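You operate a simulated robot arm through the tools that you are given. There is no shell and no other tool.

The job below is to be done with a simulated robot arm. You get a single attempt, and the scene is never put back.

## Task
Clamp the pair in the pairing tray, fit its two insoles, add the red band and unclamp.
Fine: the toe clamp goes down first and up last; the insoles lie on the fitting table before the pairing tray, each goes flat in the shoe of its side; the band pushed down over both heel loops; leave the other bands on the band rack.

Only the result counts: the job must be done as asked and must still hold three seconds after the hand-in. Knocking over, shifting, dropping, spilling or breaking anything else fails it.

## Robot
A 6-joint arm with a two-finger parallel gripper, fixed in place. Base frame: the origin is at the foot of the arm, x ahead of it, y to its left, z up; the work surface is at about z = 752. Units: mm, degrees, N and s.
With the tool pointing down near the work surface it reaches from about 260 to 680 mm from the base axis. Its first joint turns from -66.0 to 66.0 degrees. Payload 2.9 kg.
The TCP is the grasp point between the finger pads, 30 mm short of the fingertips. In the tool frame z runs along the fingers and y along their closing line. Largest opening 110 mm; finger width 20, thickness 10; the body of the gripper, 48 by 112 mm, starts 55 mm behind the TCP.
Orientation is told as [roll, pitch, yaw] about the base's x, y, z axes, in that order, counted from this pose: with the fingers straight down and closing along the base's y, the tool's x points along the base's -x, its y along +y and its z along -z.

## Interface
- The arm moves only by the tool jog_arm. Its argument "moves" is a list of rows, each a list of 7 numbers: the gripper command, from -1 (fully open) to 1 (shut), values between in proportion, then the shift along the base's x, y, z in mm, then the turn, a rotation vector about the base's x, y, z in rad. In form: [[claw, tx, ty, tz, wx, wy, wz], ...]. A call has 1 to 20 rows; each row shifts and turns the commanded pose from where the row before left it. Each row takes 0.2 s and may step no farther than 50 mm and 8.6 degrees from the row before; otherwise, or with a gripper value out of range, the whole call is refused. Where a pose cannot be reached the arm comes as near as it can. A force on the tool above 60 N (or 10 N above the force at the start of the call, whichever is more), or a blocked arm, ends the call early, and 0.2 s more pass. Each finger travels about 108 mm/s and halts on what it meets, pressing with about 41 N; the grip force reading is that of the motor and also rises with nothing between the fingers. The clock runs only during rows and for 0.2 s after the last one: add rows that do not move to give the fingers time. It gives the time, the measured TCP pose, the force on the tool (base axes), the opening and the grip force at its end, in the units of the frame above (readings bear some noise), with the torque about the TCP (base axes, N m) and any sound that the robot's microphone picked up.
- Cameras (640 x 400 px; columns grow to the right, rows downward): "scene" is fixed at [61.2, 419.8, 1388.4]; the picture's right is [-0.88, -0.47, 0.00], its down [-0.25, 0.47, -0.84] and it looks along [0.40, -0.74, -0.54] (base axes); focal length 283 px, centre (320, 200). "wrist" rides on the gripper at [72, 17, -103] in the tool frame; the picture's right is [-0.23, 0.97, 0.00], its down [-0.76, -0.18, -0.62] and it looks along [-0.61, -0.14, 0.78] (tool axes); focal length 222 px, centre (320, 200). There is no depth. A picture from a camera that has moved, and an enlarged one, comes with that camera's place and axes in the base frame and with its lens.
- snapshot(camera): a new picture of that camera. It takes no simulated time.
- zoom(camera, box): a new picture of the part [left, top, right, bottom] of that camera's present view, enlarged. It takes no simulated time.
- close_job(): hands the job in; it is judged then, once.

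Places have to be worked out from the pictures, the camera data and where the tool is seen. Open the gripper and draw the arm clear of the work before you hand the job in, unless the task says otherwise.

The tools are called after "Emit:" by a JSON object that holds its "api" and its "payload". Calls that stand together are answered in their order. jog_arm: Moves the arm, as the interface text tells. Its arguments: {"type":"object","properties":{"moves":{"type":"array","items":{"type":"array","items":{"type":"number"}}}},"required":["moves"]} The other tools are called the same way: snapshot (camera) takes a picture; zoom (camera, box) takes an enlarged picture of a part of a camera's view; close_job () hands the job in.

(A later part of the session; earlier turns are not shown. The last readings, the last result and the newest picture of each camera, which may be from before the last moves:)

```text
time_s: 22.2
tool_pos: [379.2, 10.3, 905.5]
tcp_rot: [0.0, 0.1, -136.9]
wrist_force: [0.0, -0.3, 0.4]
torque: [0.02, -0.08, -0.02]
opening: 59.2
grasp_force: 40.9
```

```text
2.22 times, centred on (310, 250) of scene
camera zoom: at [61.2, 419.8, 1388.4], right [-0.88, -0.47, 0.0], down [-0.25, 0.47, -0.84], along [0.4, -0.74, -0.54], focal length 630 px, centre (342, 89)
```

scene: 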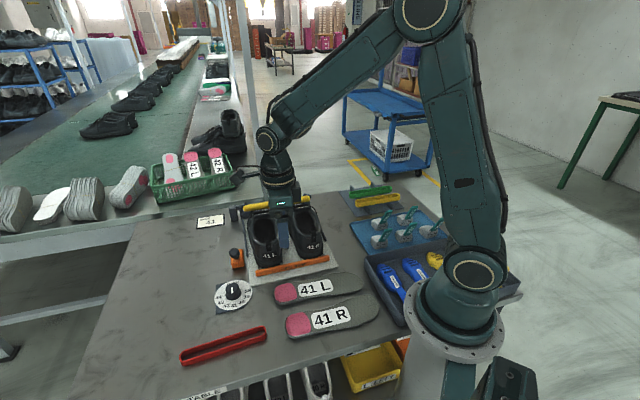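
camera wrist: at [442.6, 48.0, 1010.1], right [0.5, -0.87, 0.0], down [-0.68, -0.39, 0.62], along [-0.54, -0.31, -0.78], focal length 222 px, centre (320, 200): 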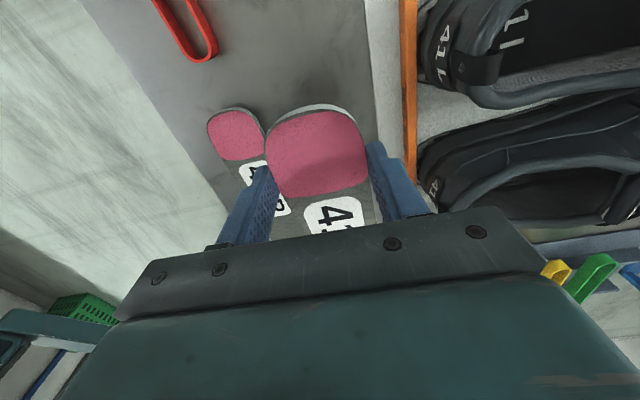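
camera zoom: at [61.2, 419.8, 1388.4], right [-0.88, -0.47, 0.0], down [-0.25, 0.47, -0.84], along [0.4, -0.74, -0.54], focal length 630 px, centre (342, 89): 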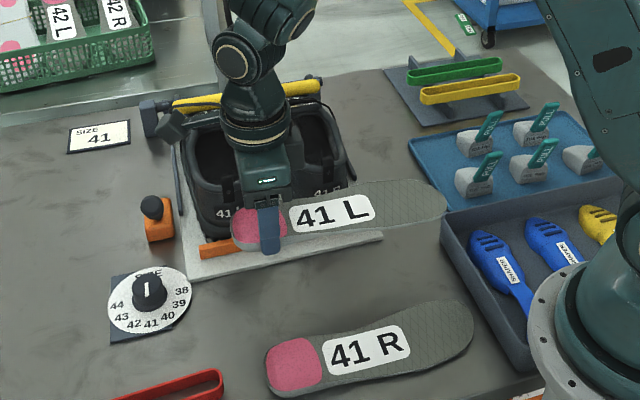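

The insole is rigid and held level. I lift to z≈1060, then turn it by +97° so its toe points along the shoes, moving over behind the left shoe's heel.

Emit:
{"api": "jog_arm", "payload": {"moves": [[0.3, 0, 0, 40, 0, 0, 0], [0.3, 0, 0, 40, 0, 0, 0], [0.3, 0, 0, 40, 0, 0, 0], [0.3, 0, 0, 38, 0, 0, 0], [0.3, 4.1, -0.8, 0, 0, 0, 0.1411], [0.3, 4.1, -0.8, 0, 0, 0, 0.1411], [0.3, 4.1, -0.8, 0, 0, 0, 0.1411], [0.3, 4.1, -0.8, 0, 0, 0, 0.1411], [0.3, 4.1, -0.8, 0, 0, 0, 0.1411], [0.3, 4.1, -0.8, 0, 0, 0, 0.1411], [0.3, 4.1, -0.8, 0, 0, 0, 0.1411], [0.3, 4.1, -0.8, 0, 0, 0, 0.1411], [0.3, 4.1, -0.8, 0, 0, 0, 0.1411], [0.3, 4.1, -0.8, 0, 0, 0, 0.1411], [0.3, 4.1, -0.8, 0, 0, 0, 0.1411], [0.3, 4.1, -0.8, 0, 0, 0, 0.1411]]}}

Emit:
{"api": "snapshot", "payload": {"camera": "wrist"}}

Emit:
{"api": "snapshot", "payload": {"camera": "scene"}}

```text
time_s: 25.6
tool_pos: [428.1, -0.2, 1062.7]
tcp_rot: [0.0, 0.1, -39.9]
wrist_force: [0.0, 0.2, -0.4]
torque: [0.04, 0.05, -0.01]
opening: 59.3
grasp_force: 40.6
```

```text
taken
camera wrist: at [381.7, 61.2, 1166.8], right [0.8, 0.6, 0.0], down [0.47, -0.62, 0.62], along [0.38, -0.5, -0.78], focal length 222 px, centre (320, 200)
```

wrist: 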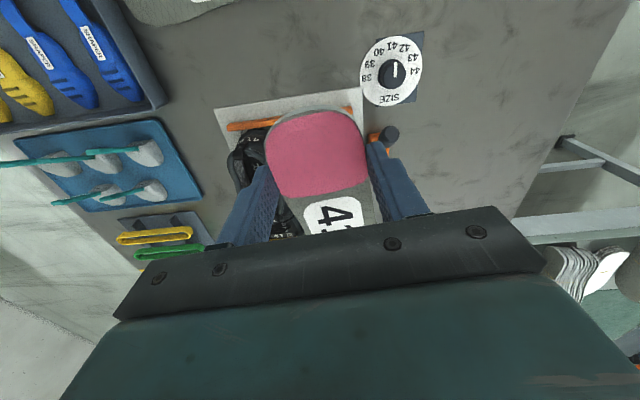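

```text
taken
```

scene: 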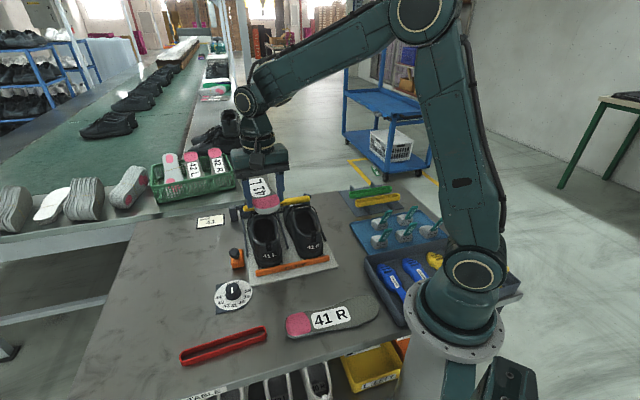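

The insole is aligned with the shoe axis. Now I pitch it toe-down by 35° about the tray's lateral axis and check the picture.

Emit:
{"api": "jog_arm", "payload": {"moves": [[0.3, 0, 0, 0, 0.0874, 0.0852, 0], [0.3, 0, 0, 0, 0.0874, 0.0852, 0], [0.3, 0, 0, 0, 0.0874, 0.0852, 0], [0.3, 0, 0, 0, 0.0874, 0.0852, 0], [0.3, 0, 0, 0, 0.0874, 0.0852, 0], [0.3, 0, 0, 0, 0, 0, 0]]}}

Emit:
{"api": "snapshot", "payload": {"camera": "wrist"}}

Emit:
{"api": "zoom", "payload": {"camera": "scene", "box": [180, 110, 380, 290]}}

```text
time_s: 27.0
tool_pos: [409.2, 6.4, 1041.6]
tcp_rot: [4.1, 34.6, -38.7]
wrist_force: [0.1, -0.2, 0.2]
torque: [-0.02, -0.03, 0.0]
opening: 59.3
grasp_force: 40.9
out of reach, approached as far as the arm can: row 5
```

```text
taken
camera wrist: at [413.8, 15.1, 1170.0], right [0.78, 0.62, -0.07], down [0.62, -0.78, 0.07], along [-0.01, -0.1, -1.0], focal length 222 px, centre (320, 200)
```

wrist: 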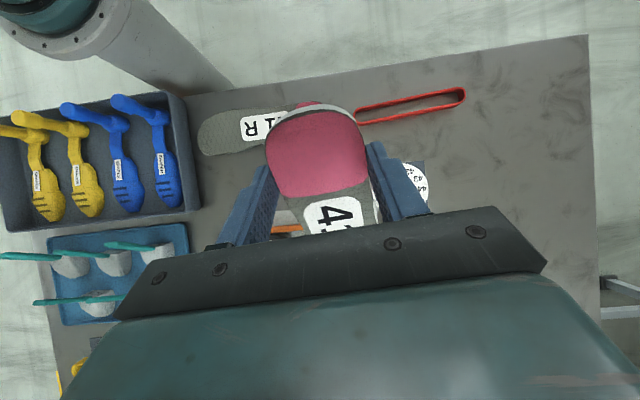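

```text
2.22 times, centred on (280, 200) of scene
camera zoom: at [61.2, 419.8, 1388.4], right [-0.88, -0.47, 0.0], down [-0.25, 0.47, -0.84], along [0.4, -0.74, -0.54], focal length 630 px, centre (409, 200)
```

zoom: 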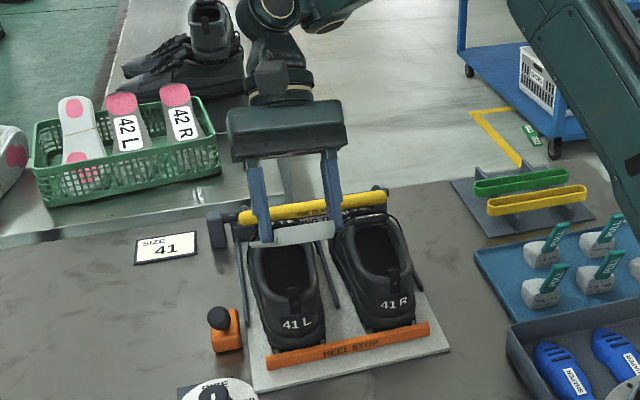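

Slightly out of reach at that height, but the pitch is 34.6° and the position is known: (409,6,1042). I move forward and down so the toe comes just above the left shoe's opening.

Emit:
{"api": "jog_arm", "payload": {"moves": [[0.3, 11, -6.7, -12.5, 0, 0, 0], [0.3, 11, -6.7, -12.5, 0, 0, 0], [0.3, 11, -6.7, -12.5, 0, 0, 0], [0.3, 0, 0, 0, 0, 0, 0]]}}

Emit:
{"api": "zoom", "payload": {"camera": "scene", "box": [200, 150, 360, 290]}}

Emit:
{"api": "snapshot", "payload": {"camera": "wrist"}}

```text
time_s: 28.0
tool_pos: [440.3, -11.9, 1002.4]
tcp_rot: [4.1, 34.5, -38.6]
wrist_force: [0.2, 0.3, -0.9]
torque: [0.01, 0.0, -0.02]
opening: 59.1
grasp_force: 41.0
out of reach, approached as far as the arm can: row 3
```

```text
2.86 times, centred on (280, 220) of scene
camera zoom: at [61.2, 419.8, 1388.4], right [-0.88, -0.47, 0.0], down [-0.25, 0.47, -0.84], along [0.4, -0.74, -0.54], focal length 810 px, centre (434, 143)
```

zoom: 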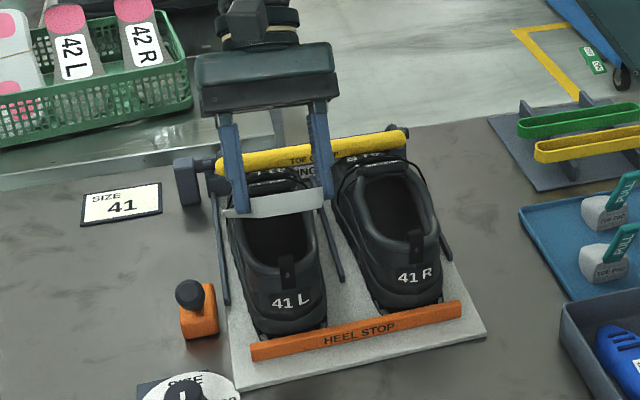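

```text
taken
camera wrist: at [444.9, -4.2, 1130.5], right [0.78, 0.62, -0.07], down [0.62, -0.78, 0.07], along [-0.01, -0.1, -1.0], focal length 222 px, centre (320, 200)
```

wrist: 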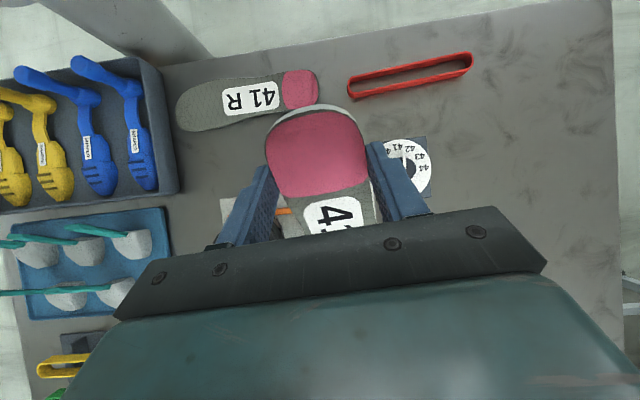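

No contact yet; the toe should be at the rim of the opening (F≈129, z≈860). I feed it in gradually, flattening the pitch a little as it advances, and watch forces.

Emit:
{"api": "jog_arm", "payload": {"moves": [[0.3, 5.2, -5.4, -9.1, -0.0078, -0.0076, 0], [0.3, 5.2, -5.4, -9.1, -0.0078, -0.0076, 0], [0.3, 5.2, -5.4, -9.1, -0.0078, -0.0076, 0], [0.3, 0, 0, 0, 0, 0, 0]]}}

Emit:
{"api": "zoom", "payload": {"camera": "scene", "box": [220, 170, 320, 260]}}

```text
time_s: 29.0
tool_pos: [454.9, -28.5, 974.2]
tcp_rot: [3.8, 33.0, -38.9]
wrist_force: [-1.6, -1.2, -0.8]
torque: [-0.16, 0.15, -0.26]
opening: 59.3
grasp_force: 40.8
```

```text
4.44 times, centred on (270, 215) of scene
camera zoom: at [61.2, 419.7, 1388.4], right [-0.88, -0.47, 0.0], down [-0.25, 0.47, -0.84], along [0.4, -0.74, -0.54], focal length 1259 px, centre (542, 133)
```

zoom: 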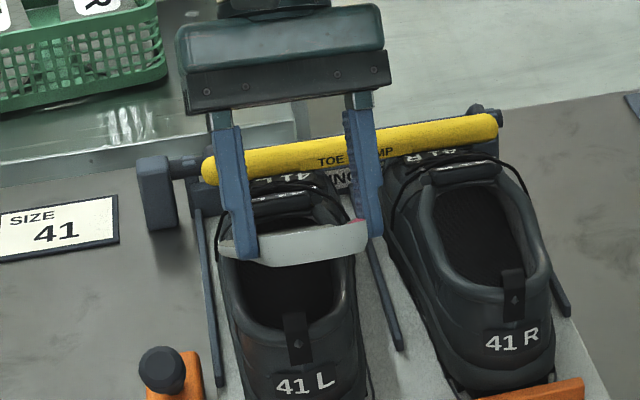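

A light sideways contact (about 2 N toward the tray centre) shows the forefoot sits too far to the outside; working it out, the insole's heel-to-forefoot line needs about -4.5° more yaw. I apply that and re-read the force.

Emit:
{"api": "jog_arm", "payload": {"moves": [[0.3, 0, 0, 3, 0, 0, -0.04], [0.3, -1, -1, 0, 0, 0, -0.04], [0.3, 0, 0, 0, 0, 0, 0]]}}

Emit:
{"api": "zoom", "payload": {"camera": "scene", "box": [220, 170, 320, 260]}}

Emit:
{"api": "snapshot", "payload": {"camera": "wrist"}}

```text
time_s: 29.8
tool_pos: [454.0, -30.2, 979.3]
tcp_rot: [4.0, 32.8, -43.3]
wrist_force: [1.0, 1.2, -0.4]
torque: [0.13, -0.1, 0.22]
opening: 59.3
grasp_force: 41.0
```

```text
4.44 times, centred on (270, 215) of scene
camera zoom: at [61.2, 419.8, 1388.4], right [-0.88, -0.47, 0.0], down [-0.25, 0.47, -0.84], along [0.4, -0.74, -0.54], focal length 1259 px, centre (542, 133)
```

zoom: 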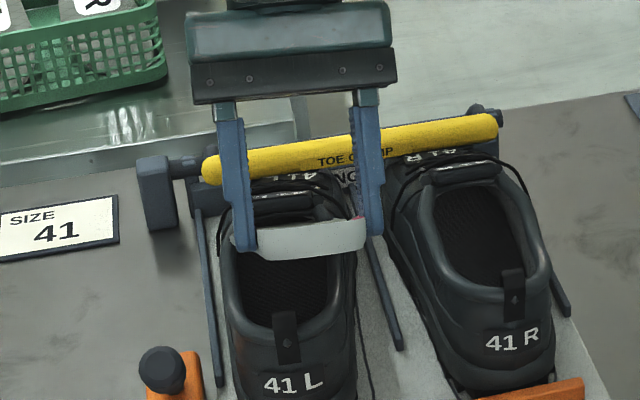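

```text
taken
camera wrist: at [457.4, -18.8, 1106.5], right [0.83, 0.55, -0.07], down [0.56, -0.83, 0.1], along [0.0, -0.12, -0.99], focal length 222 px, centre (320, 200)
```

wrist: 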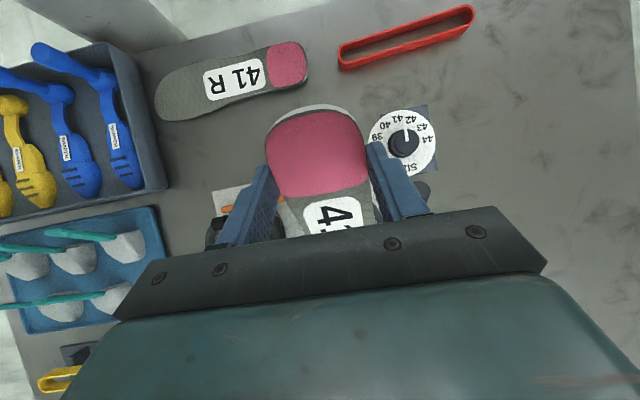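

The left shoe's heel seems to have swung about 15 mm outward under these light contacts. I pause and compare the whole tray carefully before going on.

Emit:
{"api": "zoom", "payload": {"camera": "scene", "box": [220, 170, 360, 300]}}

Emit:
{"api": "zoom", "payload": {"camera": "scene", "box": [235, 180, 305, 240]}}

```text
3.08 times, centred on (290, 235) of scene
camera zoom: at [61.2, 419.8, 1388.4], right [-0.88, -0.47, 0.0], down [-0.25, 0.47, -0.84], along [0.4, -0.74, -0.54], focal length 872 px, centre (412, 92)
```

zoom: 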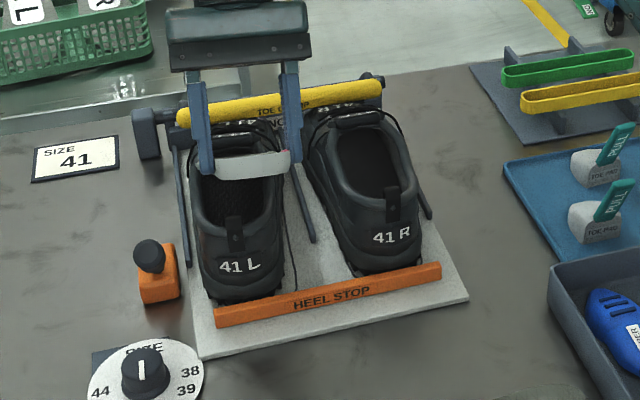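

```text
6.67 times, centred on (270, 210) of scene
camera zoom: at [61.2, 419.8, 1388.4], right [-0.88, -0.47, 0.0], down [-0.25, 0.47, -0.84], along [0.4, -0.74, -0.54], focal length 1889 px, centre (653, 133)
```

zoom: 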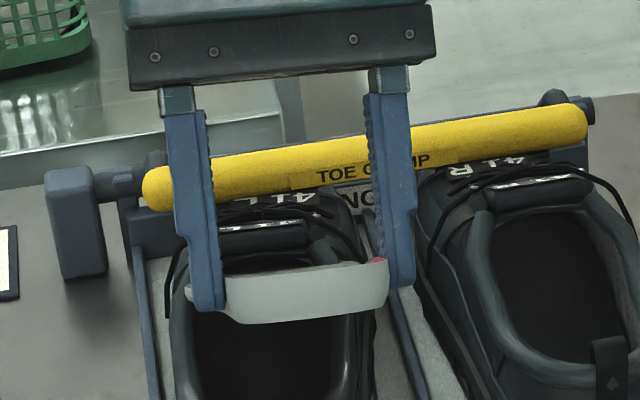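

The heel of the left shoe has indeed swung ~16 mm outward, so the insole was touching both sides of the opening. I back the insole out along its own line and re-measure the opening before trying again.

Emit:
{"api": "jog_arm", "payload": {"moves": [[0.3, -4, 4.1, 8, 0, 0, 0], [0.3, -5, 5.2, 10, 0, 0, 0], [0.3, -8, 8.3, 15, 0, 0, 0], [0.3, -14, 14.5, 10, 0, 0, 0], [0.3, -14, 14.5, 10, 0, 0, 0], [0.3, 0, 0, 0, 0, 0, 0]]}}

Emit:
{"api": "zoom", "payload": {"camera": "scene", "box": [220, 180, 350, 290]}}

Emit:
{"api": "zoom", "payload": {"camera": "scene", "box": [235, 190, 295, 270]}}

```text
time_s: 31.2
tool_pos: [407.6, 16.9, 1031.3]
tcp_rot: [3.8, 32.9, -43.4]
wrist_force: [-0.3, -0.4, -1.1]
torque: [-0.03, 0.03, 0.01]
opening: 59.0
grasp_force: 41.3
```

```text
3.64 times, centred on (285, 235) of scene
camera zoom: at [61.2, 419.8, 1388.4], right [-0.88, -0.47, 0.0], down [-0.25, 0.47, -0.84], along [0.4, -0.74, -0.54], focal length 1030 px, centre (447, 73)
```

zoom: 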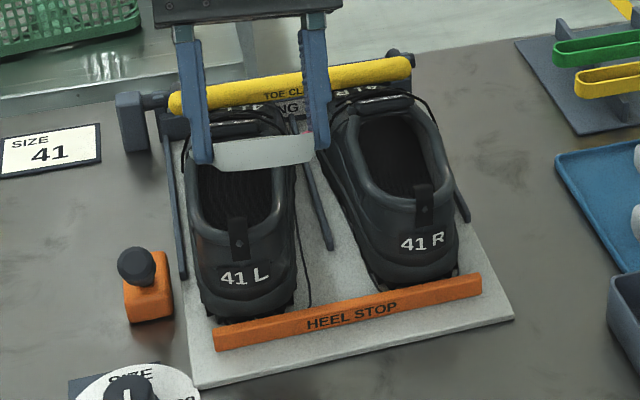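

```text
5.00 times, centred on (265, 230) of scene
camera zoom: at [61.2, 419.8, 1388.4], right [-0.88, -0.47, 0.0], down [-0.25, 0.47, -0.84], along [0.4, -0.74, -0.54], focal length 1417 px, centre (595, 50)
```

zoom: 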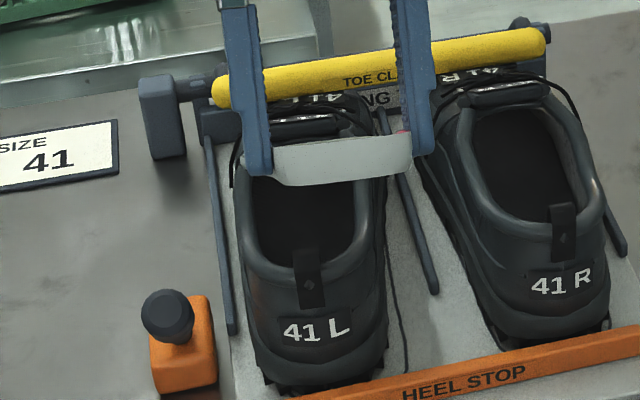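

Let me zoom further on each opening to measure rim widths precisely.

Emit:
{"api": "zoom", "payload": {"camera": "scene", "box": [300, 195, 350, 235]}}

Emit:
{"api": "zoom", "payload": {"camera": "scene", "box": [240, 215, 290, 255]}}

```text
10.00 times, centred on (325, 215) of scene
camera zoom: at [61.2, 419.8, 1388.4], right [-0.88, -0.47, 0.0], down [-0.25, 0.47, -0.84], along [0.4, -0.74, -0.54], focal length 2834 px, centre (270, 50)
```

zoom: 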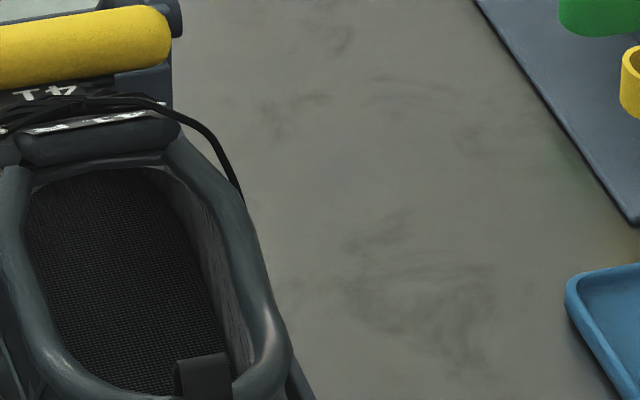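

```text
10.00 times, centred on (265, 235) of scene
camera zoom: at [61.2, 419.8, 1388.4], right [-0.88, -0.47, 0.0], down [-0.25, 0.47, -0.84], along [0.4, -0.74, -0.54], focal length 2834 px, centre (870, -150)
```

zoom: 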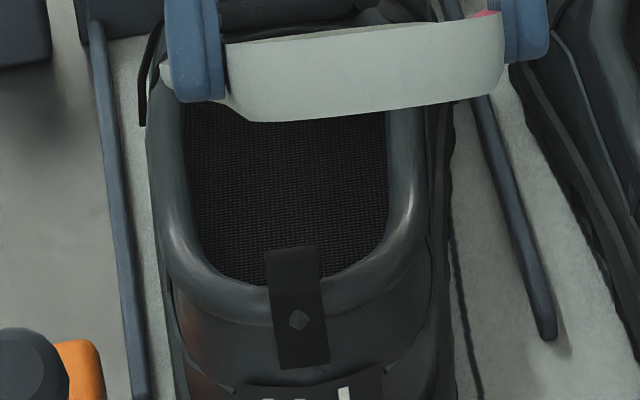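

The rim opening measures about 60 mm wide; the left shoe is now yawed about -5° with its centre line near L≈78. I re-align the insole to the shoe's present axis and re-enter in small force-checked steps.

Emit:
{"api": "jog_arm", "payload": {"moves": [[0.3, 13.8, -2.9, -10.7, -0.0083, -0.0081, -0.029], [0.3, 13.8, -2.9, -10.7, -0.0083, -0.0081, -0.029], [0.3, 13.8, -2.9, -10.7, -0.0083, -0.0081, -0.029], [0.3, 0, 0, 0, 0, 0, 0]]}}

Emit:
{"api": "zoom", "payload": {"camera": "scene", "box": [220, 180, 320, 270]}}

```text
time_s: 32.2
tool_pos: [450.1, 8.4, 998.6]
tcp_rot: [3.8, 30.9, -48.5]
wrist_force: [-0.5, -0.5, -0.1]
torque: [0.03, 0.02, 0.0]
opening: 59.5
grasp_force: 40.7
```

```text
4.44 times, centred on (270, 225) of scene
camera zoom: at [61.2, 419.8, 1388.4], right [-0.88, -0.47, 0.0], down [-0.25, 0.47, -0.84], along [0.4, -0.74, -0.54], focal length 1259 px, centre (542, 89)
```

zoom: 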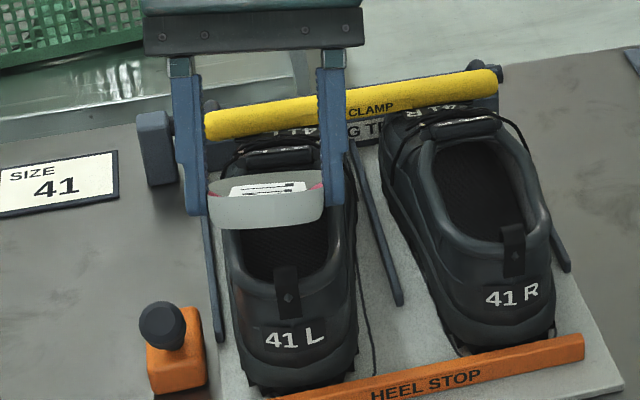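

Aligned with the shoe's present axis and free of contact. I advance in small steps of about 8 mm forward and 9 mm down.

Emit:
{"api": "jog_arm", "payload": {"moves": [[0.3, 5.1, -6.2, -9, 0, 0, 0], [0.3, 5.1, -6.2, -9, 0, 0, 0], [0.3, 0, 0, 0, 0, 0, 0]]}}

Emit:
{"api": "jog_arm", "payload": {"moves": [[0.3, 5.1, -6.2, -9, 0, 0, 0], [0.3, 0, 0, 0, 0, 0, 0]]}}

Emit:
{"api": "zoom", "payload": {"camera": "scene", "box": [220, 180, 320, 270]}}

```text
time_s: 33.0
tool_pos: [460.5, -3.5, 980.1]
tcp_rot: [3.7, 30.9, -48.3]
wrist_force: [0.0, -0.2, -0.4]
torque: [0.03, 0.06, 0.01]
opening: 59.0
grasp_force: 41.4
```

```text
time_s: 33.6
tool_pos: [466.3, -11.6, 972.4]
tcp_rot: [3.8, 30.9, -48.2]
wrist_force: [0.0, -1.6, 0.3]
torque: [0.0, 0.01, 0.0]
opening: 59.3
grasp_force: 41.1
```

```text
4.44 times, centred on (270, 225) of scene
camera zoom: at [61.2, 419.8, 1388.4], right [-0.88, -0.47, 0.0], down [-0.25, 0.47, -0.84], along [0.4, -0.74, -0.54], focal length 1259 px, centre (542, 89)
```

zoom: 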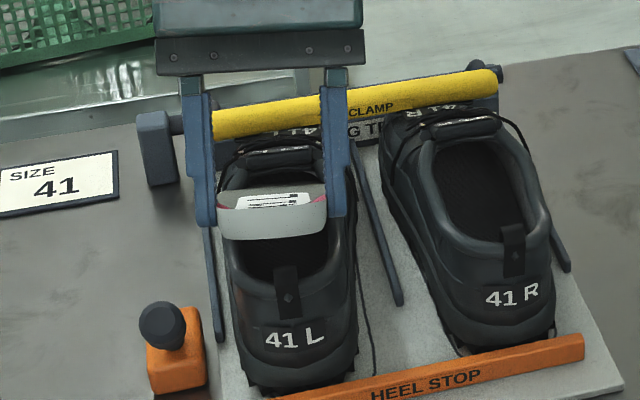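

No contact at the depth where it touched before. I continue in small steps.

Emit:
{"api": "jog_arm", "payload": {"moves": [[0.3, 5.1, -6.2, -9, 0, 0, 0], [0.3, 0, 0, 0, 0, 0, 0]]}}

Emit:
{"api": "jog_arm", "payload": {"moves": [[0.3, 5.1, -6.2, -8, 0, 0, 0], [0.3, 0, 0, 0, 0, 0, 0]]}}

Emit:
{"api": "zoom", "payload": {"camera": "scene", "box": [220, 180, 320, 270]}}

```text
time_s: 34.2
tool_pos: [470.1, -16.6, 963.7]
tcp_rot: [3.9, 30.8, -48.5]
wrist_force: [-1.7, -2.3, 3.1]
torque: [-0.45, -0.19, -0.27]
opening: 58.8
grasp_force: 40.9
```

```text
time_s: 34.8
tool_pos: [475.4, -21.4, 953.1]
tcp_rot: [3.8, 30.9, -48.2]
wrist_force: [0.1, -0.7, 0.0]
torque: [-0.03, 0.08, -0.08]
opening: 59.2
grasp_force: 41.2
```

```text
4.44 times, centred on (270, 225) of scene
camera zoom: at [61.2, 419.8, 1388.4], right [-0.88, -0.47, 0.0], down [-0.25, 0.47, -0.84], along [0.4, -0.74, -0.54], focal length 1259 px, centre (542, 89)
```

zoom: 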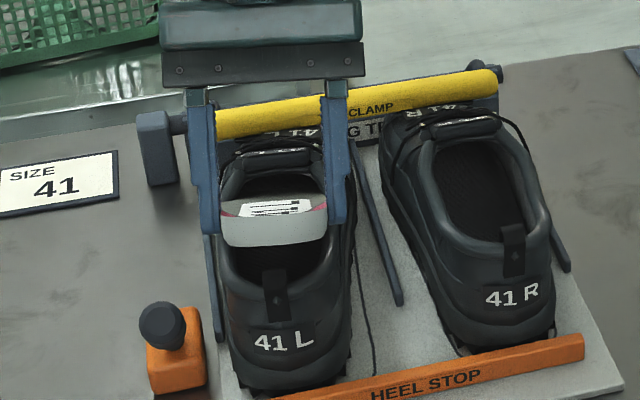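

The toe has passed the rim (toe now ≈ F 169, z 820) with only a brief 4 N touch, but the shoe heel drifts outward with it. I continue feeding while steering gently back toward the tray centre so the shoe comes back with the insole.

Emit:
{"api": "jog_arm", "payload": {"moves": [[0.3, 2.7, -8.5, -6, 0, 0, 0.01], [0.3, 0, 0, 0, 0, 0, 0]]}}

Emit:
{"api": "jog_arm", "payload": {"moves": [[0.3, 2.7, -8.5, -6, 0, 0, 0.01], [0.3, 0, 0, 0, 0, 0, 0]]}}

Emit:
{"api": "zoom", "payload": {"camera": "scene", "box": [220, 180, 320, 270]}}

```text
time_s: 35.4
tool_pos: [479.2, -31.5, 948.9]
tcp_rot: [3.7, 30.8, -47.8]
wrist_force: [0.1, -0.5, -0.6]
torque: [0.01, 0.07, 0.0]
opening: 59.1
grasp_force: 41.1
```

```text
time_s: 36.0
tool_pos: [480.8, -38.9, 942.4]
tcp_rot: [3.8, 31.0, -47.2]
wrist_force: [0.2, -0.1, -0.3]
torque: [0.06, -0.04, 0.05]
opening: 59.1
grasp_force: 41.4
```

```text
4.44 times, centred on (270, 225) of scene
camera zoom: at [61.2, 419.8, 1388.4], right [-0.88, -0.47, 0.0], down [-0.25, 0.47, -0.84], along [0.4, -0.74, -0.54], focal length 1259 px, centre (542, 89)
```

zoom: 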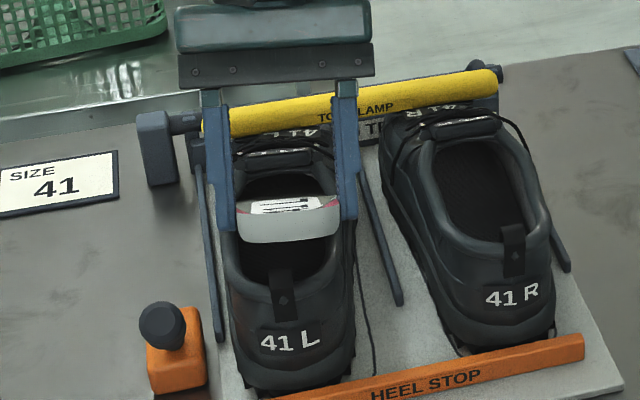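

The shoe follows the insole back nicely with no force. I keep feeding toward the toe while flattening the pitch (31°→28°) and recentring.

Emit:
{"api": "jog_arm", "payload": {"moves": [[0.3, 1.45, -4.4, -7.5, -0.0187, -0.0183, 0.008], [0.3, 1.45, -4.4, -7.5, -0.0187, -0.0183, 0.008], [0.3, 0, 0, 0, 0, 0, 0]]}}

Emit:
{"api": "jog_arm", "payload": {"moves": [[0.3, 3, -8, -5, -0.0125, -0.0122, 0.01], [0.3, 0, 0, 0, 0, 0, 0]]}}

Emit:
{"api": "zoom", "payload": {"camera": "scene", "box": [220, 180, 320, 270]}}

```text
time_s: 36.8
tool_pos: [484.4, -48.3, 928.3]
tcp_rot: [3.9, 28.0, -46.2]
wrist_force: [0.6, 0.8, -0.3]
torque: [0.05, -0.02, 0.04]
opening: 59.1
grasp_force: 40.8
```

```text
time_s: 37.4
tool_pos: [487.8, -55.7, 922.4]
tcp_rot: [4.0, 26.9, -45.7]
wrist_force: [-0.2, 0.3, -0.5]
torque: [0.12, -0.05, 0.03]
opening: 59.3
grasp_force: 41.1
```

```text
4.44 times, centred on (270, 225) of scene
camera zoom: at [61.2, 419.8, 1388.4], right [-0.88, -0.47, 0.0], down [-0.25, 0.47, -0.84], along [0.4, -0.74, -0.54], focal length 1259 px, centre (542, 89)
```

zoom: 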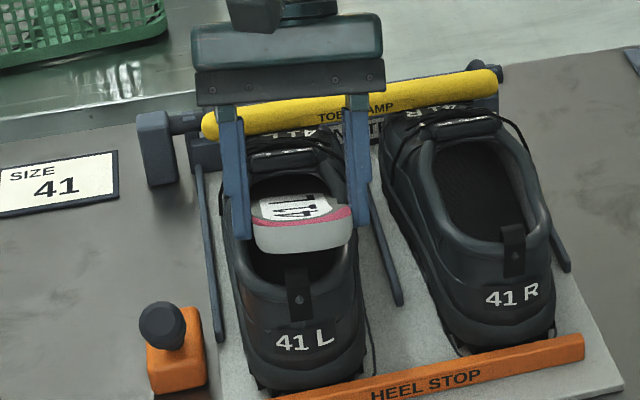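

The shoe is nearly back at its original place and no force builds. I continue: toe to F≈235, pitch to 24°.

Emit:
{"api": "jog_arm", "payload": {"moves": [[0.3, 5.2, -7.5, -5.3, -0.0181, -0.0177, 0.006], [0.3, 0, 0, 0, 0, 0, 0]]}}

Emit:
{"api": "jog_arm", "payload": {"moves": [[0.3, 5.2, -7.5, -5.3, -0.0181, -0.0177, 0.006], [0.3, 0, 0, 0, 0, 0, 0]]}}

Emit:
{"api": "zoom", "payload": {"camera": "scene", "box": [220, 180, 320, 270]}}

```text
time_s: 38.0
tool_pos: [492.0, -64.0, 917.3]
tcp_rot: [3.8, 25.6, -45.4]
wrist_force: [0.3, -0.4, -3.5]
torque: [0.19, 0.27, -0.01]
opening: 59.3
grasp_force: 40.8
```

```text
time_s: 38.6
tool_pos: [497.4, -71.3, 911.6]
tcp_rot: [4.0, 24.0, -45.0]
wrist_force: [-1.0, 1.7, -1.3]
torque: [0.21, 0.22, 0.05]
opening: 59.3
grasp_force: 41.0
```

```text
4.44 times, centred on (270, 225) of scene
camera zoom: at [61.2, 419.8, 1388.4], right [-0.88, -0.47, 0.0], down [-0.25, 0.47, -0.84], along [0.4, -0.74, -0.54], focal length 1259 px, centre (542, 89)
```

zoom: 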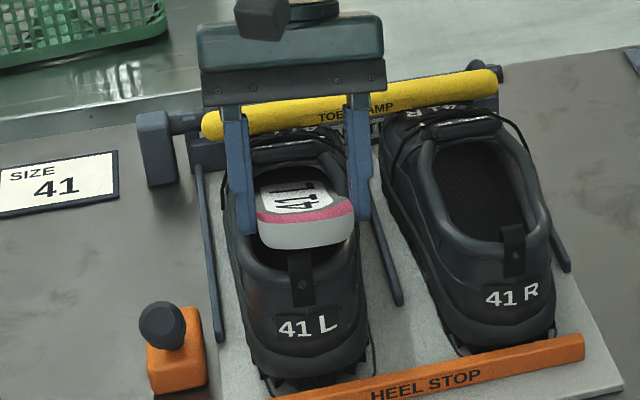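

A slight push back and down (≈2 N) suggests the insole's top is brushing the vamp, so I lower the heel to about 20.5° pitch while barely advancing.

Emit:
{"api": "jog_arm", "payload": {"moves": [[0.3, 1.3, -1.4, -6.1, -0.0219, -0.0213, 0], [0.3, 1.3, -1.4, -6.1, -0.0219, -0.0213, 0], [0.3, 0, 0, 0, 0, 0, 0]]}}

Emit:
{"api": "zoom", "payload": {"camera": "scene", "box": [220, 180, 320, 270]}}

Emit:
{"api": "snapshot", "payload": {"camera": "wrist"}}

```text
time_s: 39.4
tool_pos: [501.9, -75.1, 901.7]
tcp_rot: [3.9, 20.3, -44.9]
wrist_force: [-1.1, 1.5, 14.2]
torque: [0.73, 0.76, 0.16]
opening: 59.2
grasp_force: 41.0
```

```text
4.44 times, centred on (270, 225) of scene
camera zoom: at [61.0, 419.8, 1388.4], right [-0.88, -0.47, 0.0], down [-0.25, 0.47, -0.84], along [0.4, -0.74, -0.54], focal length 1259 px, centre (542, 89)
```

zoom: 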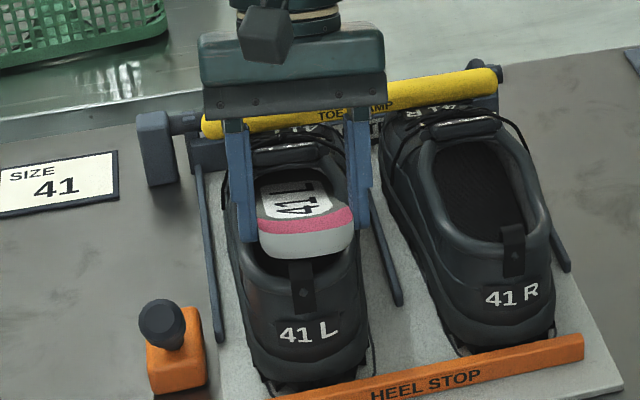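

```text
taken
camera wrist: at [484.5, -44.8, 1026.0], right [0.85, 0.52, -0.02], down [0.5, -0.81, 0.31], along [0.15, -0.27, -0.95], focal length 222 px, centre (320, 200)
```

wrist: 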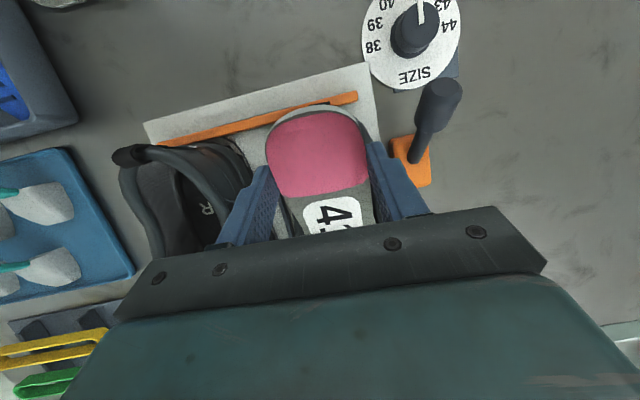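

There's now 14 N upward, probably the fingertips on the collar with the insole top under the vamp. I zoom in to see what is touching.

Emit:
{"api": "zoom", "payload": {"camera": "scene", "box": [240, 200, 300, 250]}}

Emit:
{"api": "zoom", "payload": {"camera": "wrist", "box": [220, 80, 440, 250]}}

```text
8.00 times, centred on (270, 225) of scene
camera zoom: at [61.0, 419.8, 1388.4], right [-0.88, -0.47, 0.0], down [-0.25, 0.47, -0.84], along [0.4, -0.74, -0.54], focal length 2267 px, centre (720, 0)
```

zoom: 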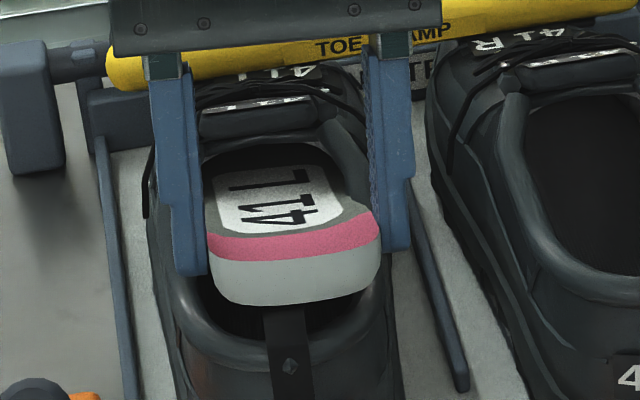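

```text
2.35 times, centred on (330, 165) of wrist
camera zoom: at [484.5, -44.8, 1026.0], right [0.85, 0.52, -0.02], down [0.5, -0.81, 0.31], along [0.15, -0.27, -0.95], focal length 523 px, centre (296, 282)
```

zoom: 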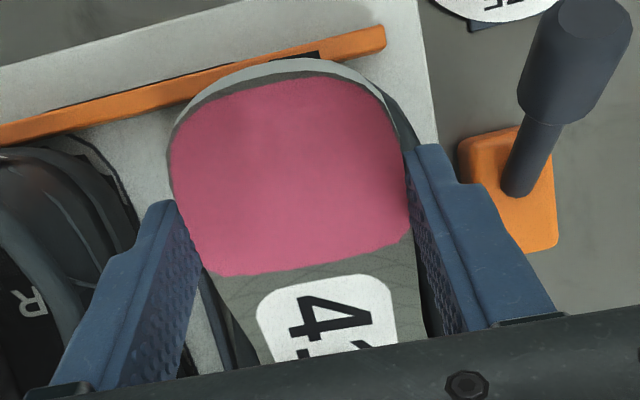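

The insole heel is about 15 mm thick and the fingertips sit right on the collar tubes. I raise 4 mm and push forward along the shoe in small steps so the heel end clears the heel rim.

Emit:
{"api": "jog_arm", "payload": {"moves": [[0.3, 0.7, -0.7, 4, 0, 0, 0], [0.3, 0, 0, 0, 0, 0, 0]]}}

Emit:
{"api": "jog_arm", "payload": {"moves": [[0.3, 4.2, -4.3, -0.5, -0.007, -0.007, 0], [0.3, 0, 0, 0, 0, 0, 0]]}}

Emit:
{"api": "jog_arm", "payload": {"moves": [[0.3, 4.2, -4.3, -1, -0.007, -0.007, 0], [0.3, 0, 0, 0, 0, 0, 0]]}}

```text
time_s: 40.0
tool_pos: [500.6, -76.4, 903.7]
tcp_rot: [3.7, 20.6, -45.2]
wrist_force: [-1.1, 0.5, -4.4]
torque: [0.31, 0.65, -0.03]
opening: 59.1
grasp_force: 41.4
```

```text
time_s: 40.6
tool_pos: [504.8, -78.4, 903.9]
tcp_rot: [3.7, 20.0, -45.0]
wrist_force: [-3.8, 4.7, -6.0]
torque: [0.78, 1.04, 0.16]
opening: 59.2
grasp_force: 40.8
```

```text
time_s: 41.2
tool_pos: [508.4, -83.5, 902.1]
tcp_rot: [3.8, 19.3, -45.0]
wrist_force: [-2.8, 4.5, -6.2]
torque: [0.82, 1.07, 0.16]
opening: 59.1
grasp_force: 40.7
```

Contact works out to be the forefoot's top against the vamp at F≈222, z≈827, while the toe still hovers ~9 mm above the floor. So I pitch 2.4° further toe-down in place, then push on.

Emit:
{"api": "jog_arm", "payload": {"moves": [[0.3, 0, 0, 0, 0.015, 0.0146, 0], [0.3, 0, 0, 0, 0.015, 0.0146, 0], [0.3, 0, 0, 0, 0, 0, 0]]}}

Emit:
{"api": "jog_arm", "payload": {"moves": [[0.3, 3.5, -3.6, 0, 0, 0, 0], [0.3, 0, 0, 0, 0, 0, 0]]}}

```text
time_s: 42.0
tool_pos: [509.9, -84.0, 902.8]
tcp_rot: [3.9, 21.6, -45.0]
wrist_force: [-0.2, 1.2, -1.9]
torque: [0.11, 0.08, 0.03]
opening: 59.4
grasp_force: 41.5
```

```text
time_s: 42.6
tool_pos: [512.4, -88.0, 902.4]
tcp_rot: [3.7, 21.8, -45.0]
wrist_force: [-2.1, 1.9, -1.0]
torque: [0.17, 0.24, -0.02]
opening: 59.5
grasp_force: 41.3
```

Forces dropped to 1–3 N. I keep pushing forward in 5 mm steps.

Emit:
{"api": "jog_arm", "payload": {"moves": [[0.3, 3.5, -3.6, 0, 0, 0, 0], [0.3, 0, 0, 0, 0, 0, 0]]}}

Emit:
{"api": "jog_arm", "payload": {"moves": [[0.3, 3.5, -3.6, 0, 0, 0, 0], [0.3, 0, 0, 0, 0, 0, 0]]}}

Emit:
{"api": "zoom", "payload": {"camera": "scene", "box": [220, 180, 320, 270]}}

```text
time_s: 43.2
tool_pos: [515.3, -90.7, 900.9]
tcp_rot: [3.8, 22.0, -45.0]
wrist_force: [-2.0, 3.4, -5.2]
torque: [0.45, 0.56, 0.13]
opening: 59.3
grasp_force: 41.2
```

```text
time_s: 43.8
tool_pos: [519.8, -93.1, 901.9]
tcp_rot: [3.6, 21.9, -44.9]
wrist_force: [-5.7, 5.5, -2.6]
torque: [0.5, 0.99, 0.02]
opening: 59.1
grasp_force: 41.2
```

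```text
4.44 times, centred on (270, 225) of scene
camera zoom: at [61.1, 419.9, 1388.4], right [-0.88, -0.47, 0.0], down [-0.25, 0.47, -0.84], along [0.4, -0.74, -0.54], focal length 1259 px, centre (542, 89)
```

zoom: 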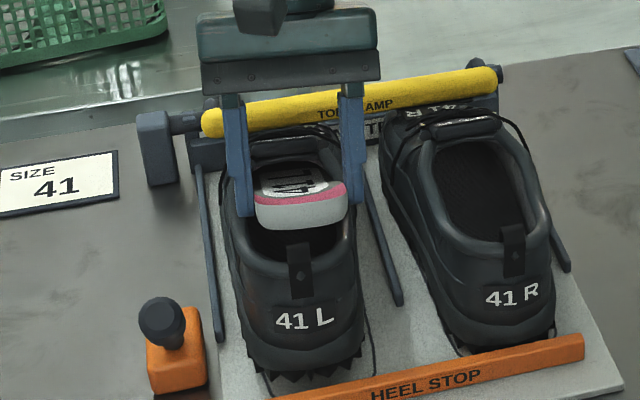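

The shoe is sliding forward with the insole (heel stop gap grew ~8 mm); the tray's front plate should stop it soon. I push a little more and compare.

Emit:
{"api": "jog_arm", "payload": {"moves": [[0.3, 3.5, -3.6, 0, 0, 0, 0], [0.3, 0, 0, 0, 0, 0, 0]]}}

Emit:
{"api": "jog_arm", "payload": {"moves": [[0.3, 3.5, -3.6, 0, 0, 0, 0], [0.3, 0, 0, 0, 0, 0, 0]]}}

Emit:
{"api": "zoom", "payload": {"camera": "scene", "box": [220, 180, 320, 270]}}

```text
time_s: 44.4
tool_pos: [521.7, -97.4, 902.0]
tcp_rot: [3.8, 21.8, -44.9]
wrist_force: [-6.4, 7.3, -2.1]
torque: [0.4, 0.88, 0.22]
opening: 59.1
grasp_force: 40.9
```

```text
time_s: 45.0
tool_pos: [525.2, -100.3, 903.0]
tcp_rot: [3.8, 21.8, -44.9]
wrist_force: [-13.6, 14.0, 3.5]
torque: [0.36, 1.29, 0.09]
opening: 59.2
grasp_force: 41.1
```

```text
4.44 times, centred on (270, 225) of scene
camera zoom: at [60.8, 420.1, 1388.3], right [-0.88, -0.47, 0.0], down [-0.25, 0.47, -0.84], along [0.4, -0.74, -0.54], focal length 1259 px, centre (542, 89)
```

zoom: 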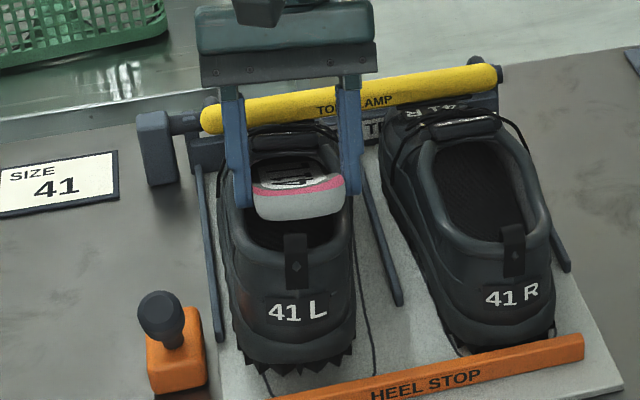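

The insole now pushes the whole shoe (about 20 N, toe seated against the rising floor at the front), and its heel end is just inside the heel rim. I ease the push by 2 mm, then open the fingers to let the heel drop onto the rim.

Emit:
{"api": "jog_arm", "payload": {"moves": [[0.3, -1.4, 1.4, 0, 0, 0, 0], [0.3, 0, 0, 0, 0, 0, 0]]}}

Emit:
{"api": "jog_arm", "payload": {"moves": [[0.0, 0, 0, 0, 0, 0, 0], [-0.3, 0, 0, 0, 0, 0, 0], [-0.5, 0, 0, 0, 0, 0, 0], [-0.5, 0, 0, 0, 0, 0, 0]]}}

Emit:
{"api": "zoom", "payload": {"camera": "scene", "box": [220, 180, 320, 270]}}

Emit:
{"api": "snapshot", "payload": {"camera": "wrist"}}

```text
time_s: 45.6
tool_pos: [526.0, -100.0, 903.9]
tcp_rot: [3.8, 21.6, -45.1]
wrist_force: [-3.0, 4.7, -3.6]
torque: [0.34, 0.71, 0.36]
opening: 59.2
grasp_force: 41.2
```

```text
time_s: 46.6
tool_pos: [526.6, -100.5, 902.9]
tcp_rot: [3.8, 21.8, -45.0]
wrist_force: [0.8, 0.3, -0.3]
torque: [-0.02, 0.01, 0.0]
opening: 82.3
grasp_force: 0.0
```

```text
4.44 times, centred on (270, 225) of scene
camera zoom: at [61.2, 419.8, 1388.4], right [-0.88, -0.47, 0.0], down [-0.25, 0.47, -0.84], along [0.4, -0.74, -0.54], focal length 1259 px, centre (542, 89)
```

zoom: 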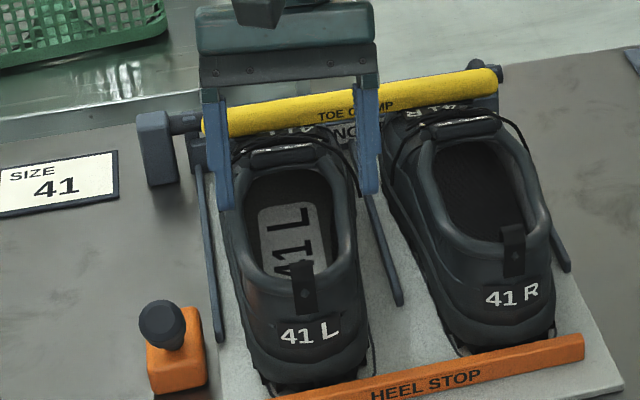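

```text
taken
camera wrist: at [511.4, -72.1, 1027.4], right [0.85, 0.52, -0.02], down [0.5, -0.81, 0.28], along [0.13, -0.25, -0.96], focal length 222 px, centre (320, 200)
```

wrist: 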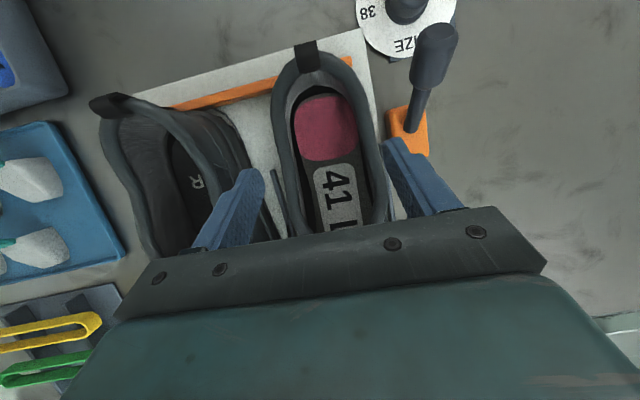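

The insole dropped right into the shoe and the shoe sprang back to its place at the heel stop. I raise the gripper and look closely.

Emit:
{"api": "jog_arm", "payload": {"moves": [[-0.5, 0, 0, 25, 0, 0, 0], [-0.5, 0, 0, 40, 0, 0, 0], [-0.5, 0, 0, 40, 0, 0, 0]]}}

Emit:
{"api": "snapshot", "payload": {"camera": "wrist"}}

Emit:
{"api": "zoom", "payload": {"camera": "wrist", "box": [220, 20, 440, 200]}}

Emit:
{"api": "zoom", "payload": {"camera": "scene", "box": [240, 200, 300, 250]}}

```text
time_s: 47.4
tool_pos: [506.8, -99.2, 1002.4]
tcp_rot: [3.8, 21.7, -45.1]
wrist_force: [0.1, 0.8, -0.3]
torque: [-0.01, 0.0, 0.03]
opening: 82.7
grasp_force: 0.1
out of reach, approached as far as the arm can: row 3
```

```text
taken
camera wrist: at [492.7, -70.5, 1126.7], right [0.85, 0.52, -0.02], down [0.5, -0.81, 0.29], along [0.13, -0.26, -0.96], focal length 222 px, centre (320, 200)
```

wrist: 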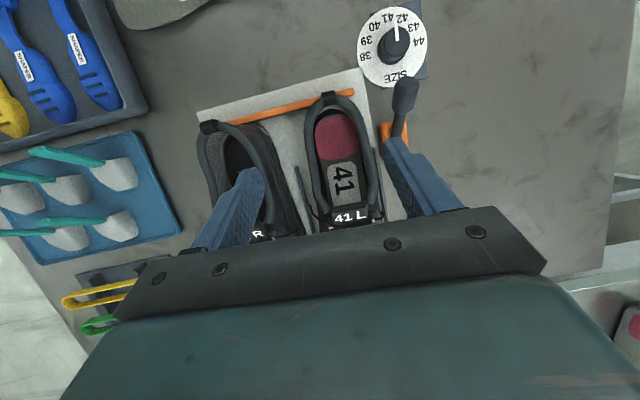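

```text
2.22 times, centred on (330, 110) of wrist
camera zoom: at [492.7, -70.5, 1126.7], right [0.85, 0.52, -0.02], down [0.5, -0.81, 0.29], along [0.13, -0.26, -0.96], focal length 494 px, centre (298, 400)
```

zoom: 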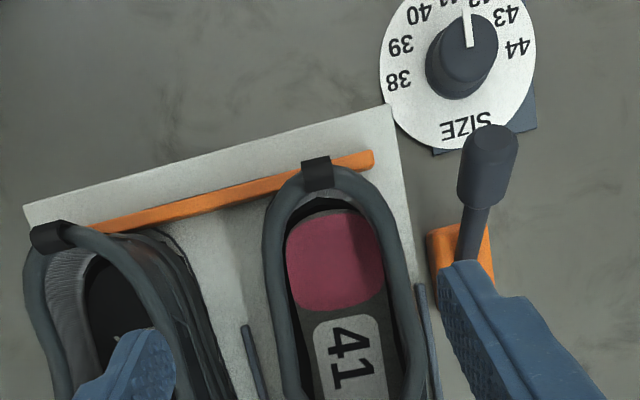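

```text
8.00 times, centred on (270, 225) of scene
camera zoom: at [61.2, 419.8, 1388.4], right [-0.88, -0.47, 0.0], down [-0.25, 0.47, -0.84], along [0.4, -0.74, -0.54], focal length 2267 px, centre (720, 0)
```

zoom: 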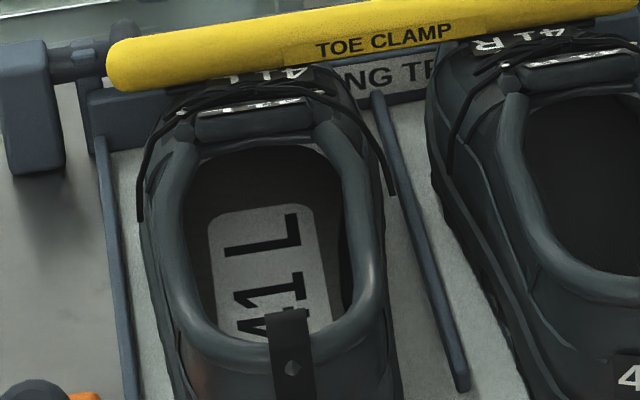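

The left insole lies in the shoe around floor height. To be sure it is flat I'll make the tool vertical with closed fingers and press gently on its heel pad at about (507,-69).

Emit:
{"api": "jog_arm", "payload": {"moves": [[0.5, 0, 10, 0, -0.1052, -0.0729, 0], [1, 0, 10, 0, -0.1052, -0.0729, 0], [1, 0, 10, 0, -0.1052, -0.0729, 0], [1, 0, 0, -40, 0, 0, 0], [1, 0, 0, 0, 0, 0, 0]]}}

Emit:
{"api": "snapshot", "payload": {"camera": "wrist"}}

Emit:
{"api": "zoom", "payload": {"camera": "scene", "box": [220, 150, 320, 270]}}

```text
time_s: 48.6
tool_pos: [515.2, -64.8, 963.7]
tcp_rot: [2.0, 4.5, -45.9]
wrist_force: [0.1, 0.5, -0.7]
torque: [0.03, -0.02, -0.01]
opening: 0.0
grasp_force: 37.4
out of reach, approached as far as the arm can: row 1
```

```text
taken
camera wrist: at [479.0, -9.6, 1074.9], right [0.86, 0.51, 0.01], down [0.42, -0.72, 0.55], along [0.29, -0.47, -0.83], focal length 222 px, centre (320, 200)
```

wrist: 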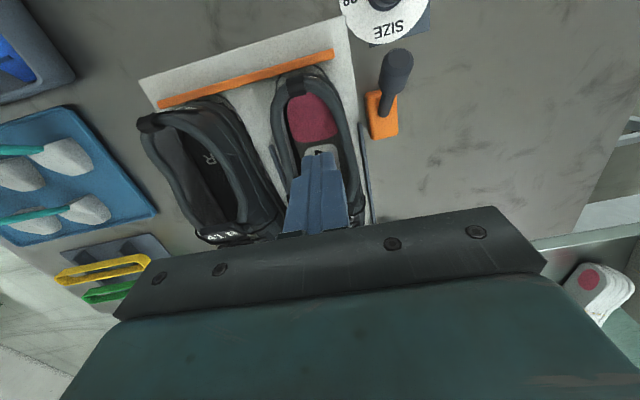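

```text
3.33 times, centred on (270, 210) of scene
camera zoom: at [61.2, 419.8, 1388.4], right [-0.88, -0.47, 0.0], down [-0.25, 0.47, -0.84], along [0.4, -0.74, -0.54], focal length 945 px, centre (487, 167)
```

zoom: 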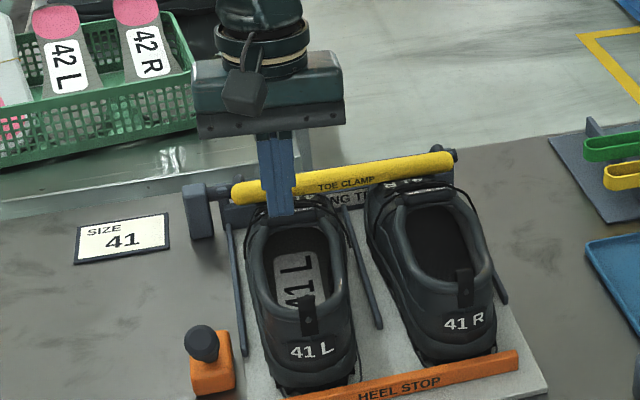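

Pink heel centre computes to about (507,-67). I square the tool up and descend to just above it.

Emit:
{"api": "jog_arm", "payload": {"moves": [[1, -8, -2.5, -20, -0.081, -0.0296, 0], [1, 0, 0, -40, 0, 0, 0], [1, 0, 0, -40, 0, 0, 0], [1, 0, 0, -8, 0, 0, 0], [1, 0, 0, 0, 0, 0, 0]]}}

Emit:
{"api": "snapshot", "payload": {"camera": "wrist"}}

```text
time_s: 49.8
tool_pos: [506.7, -69.3, 855.3]
tcp_rot: [0.0, 0.2, -46.0]
wrist_force: [0.4, -0.2, 0.4]
torque: [0.02, 0.01, -0.03]
opening: 0.1
grasp_force: 37.9
```

```text
taken
camera wrist: at [467.6, -4.2, 960.0], right [0.86, 0.51, 0.0], down [0.4, -0.67, 0.62], along [0.32, -0.53, -0.78], focal length 222 px, centre (320, 200)
```

wrist: 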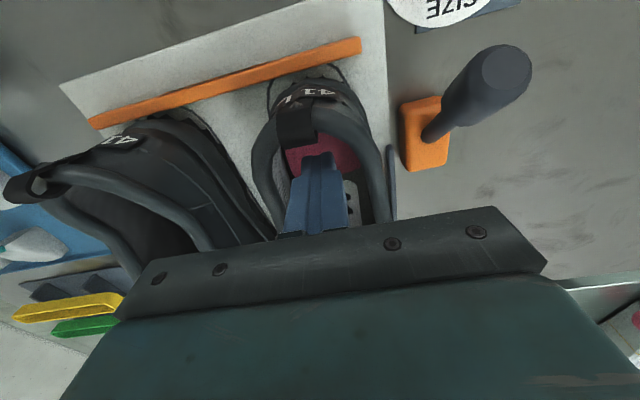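

The fingertips are inside the opening at z≈825 with no contact. I go down in small steps until I feel the insole.

Emit:
{"api": "jog_arm", "payload": {"moves": [[1, 0, 0, -5, 0, 0, 0], [1, 0, 0, -5, 0, 0, 0], [1, 0, 0, 0, 0, 0, 0]]}}

Emit:
{"api": "jog_arm", "payload": {"moves": [[1, 0, 0, -4, 0, 0, 0], [1, 0, 0, 0, 0, 0, 0]]}}

Emit:
{"api": "jog_arm", "payload": {"moves": [[1, 0, 0, -3, 0, 0, 0], [1, 0, 0, 0, 0, 0, 0]]}}

```text
time_s: 50.6
tool_pos: [506.7, -67.9, 845.2]
tcp_rot: [0.0, 0.1, -46.0]
wrist_force: [-0.1, 0.8, -0.6]
torque: [-0.01, 0.01, -0.01]
opening: 0.1
grasp_force: 37.4
```

```text
time_s: 51.2
tool_pos: [506.4, -68.0, 841.1]
tcp_rot: [0.0, 0.1, -46.0]
wrist_force: [0.8, -0.5, -0.8]
torque: [0.01, 0.01, -0.01]
opening: 0.0
grasp_force: 37.9
```

```text
time_s: 51.8
tool_pos: [505.8, -66.8, 839.4]
tcp_rot: [0.0, 0.2, -45.9]
wrist_force: [-0.1, -0.2, 0.0]
torque: [0.01, 0.0, -0.02]
opening: 0.1
grasp_force: 37.5
```

Emit:
{"api": "jog_arm", "payload": {"moves": [[1, 0, 0, -4, 0, 0, 0], [1, 0, 0, 0, 0, 0, 0]]}}

Emit:
{"api": "jog_arm", "payload": {"moves": [[1, 0, 0, -4, 0, 0, 0], [1, 0, 0, 0, 0, 0, 0]]}}

```text
time_s: 52.4
tool_pos: [506.3, -67.2, 835.1]
tcp_rot: [0.1, 0.3, -46.1]
wrist_force: [-0.4, 0.1, -0.3]
torque: [0.01, -0.01, 0.0]
opening: 0.0
grasp_force: 37.6
```

```text
time_s: 53.0
tool_pos: [507.6, -68.6, 830.8]
tcp_rot: [0.1, 0.1, -46.0]
wrist_force: [-1.8, 1.6, 3.8]
torque: [-0.01, 0.0, 0.0]
opening: 0.0
grasp_force: 38.3
```

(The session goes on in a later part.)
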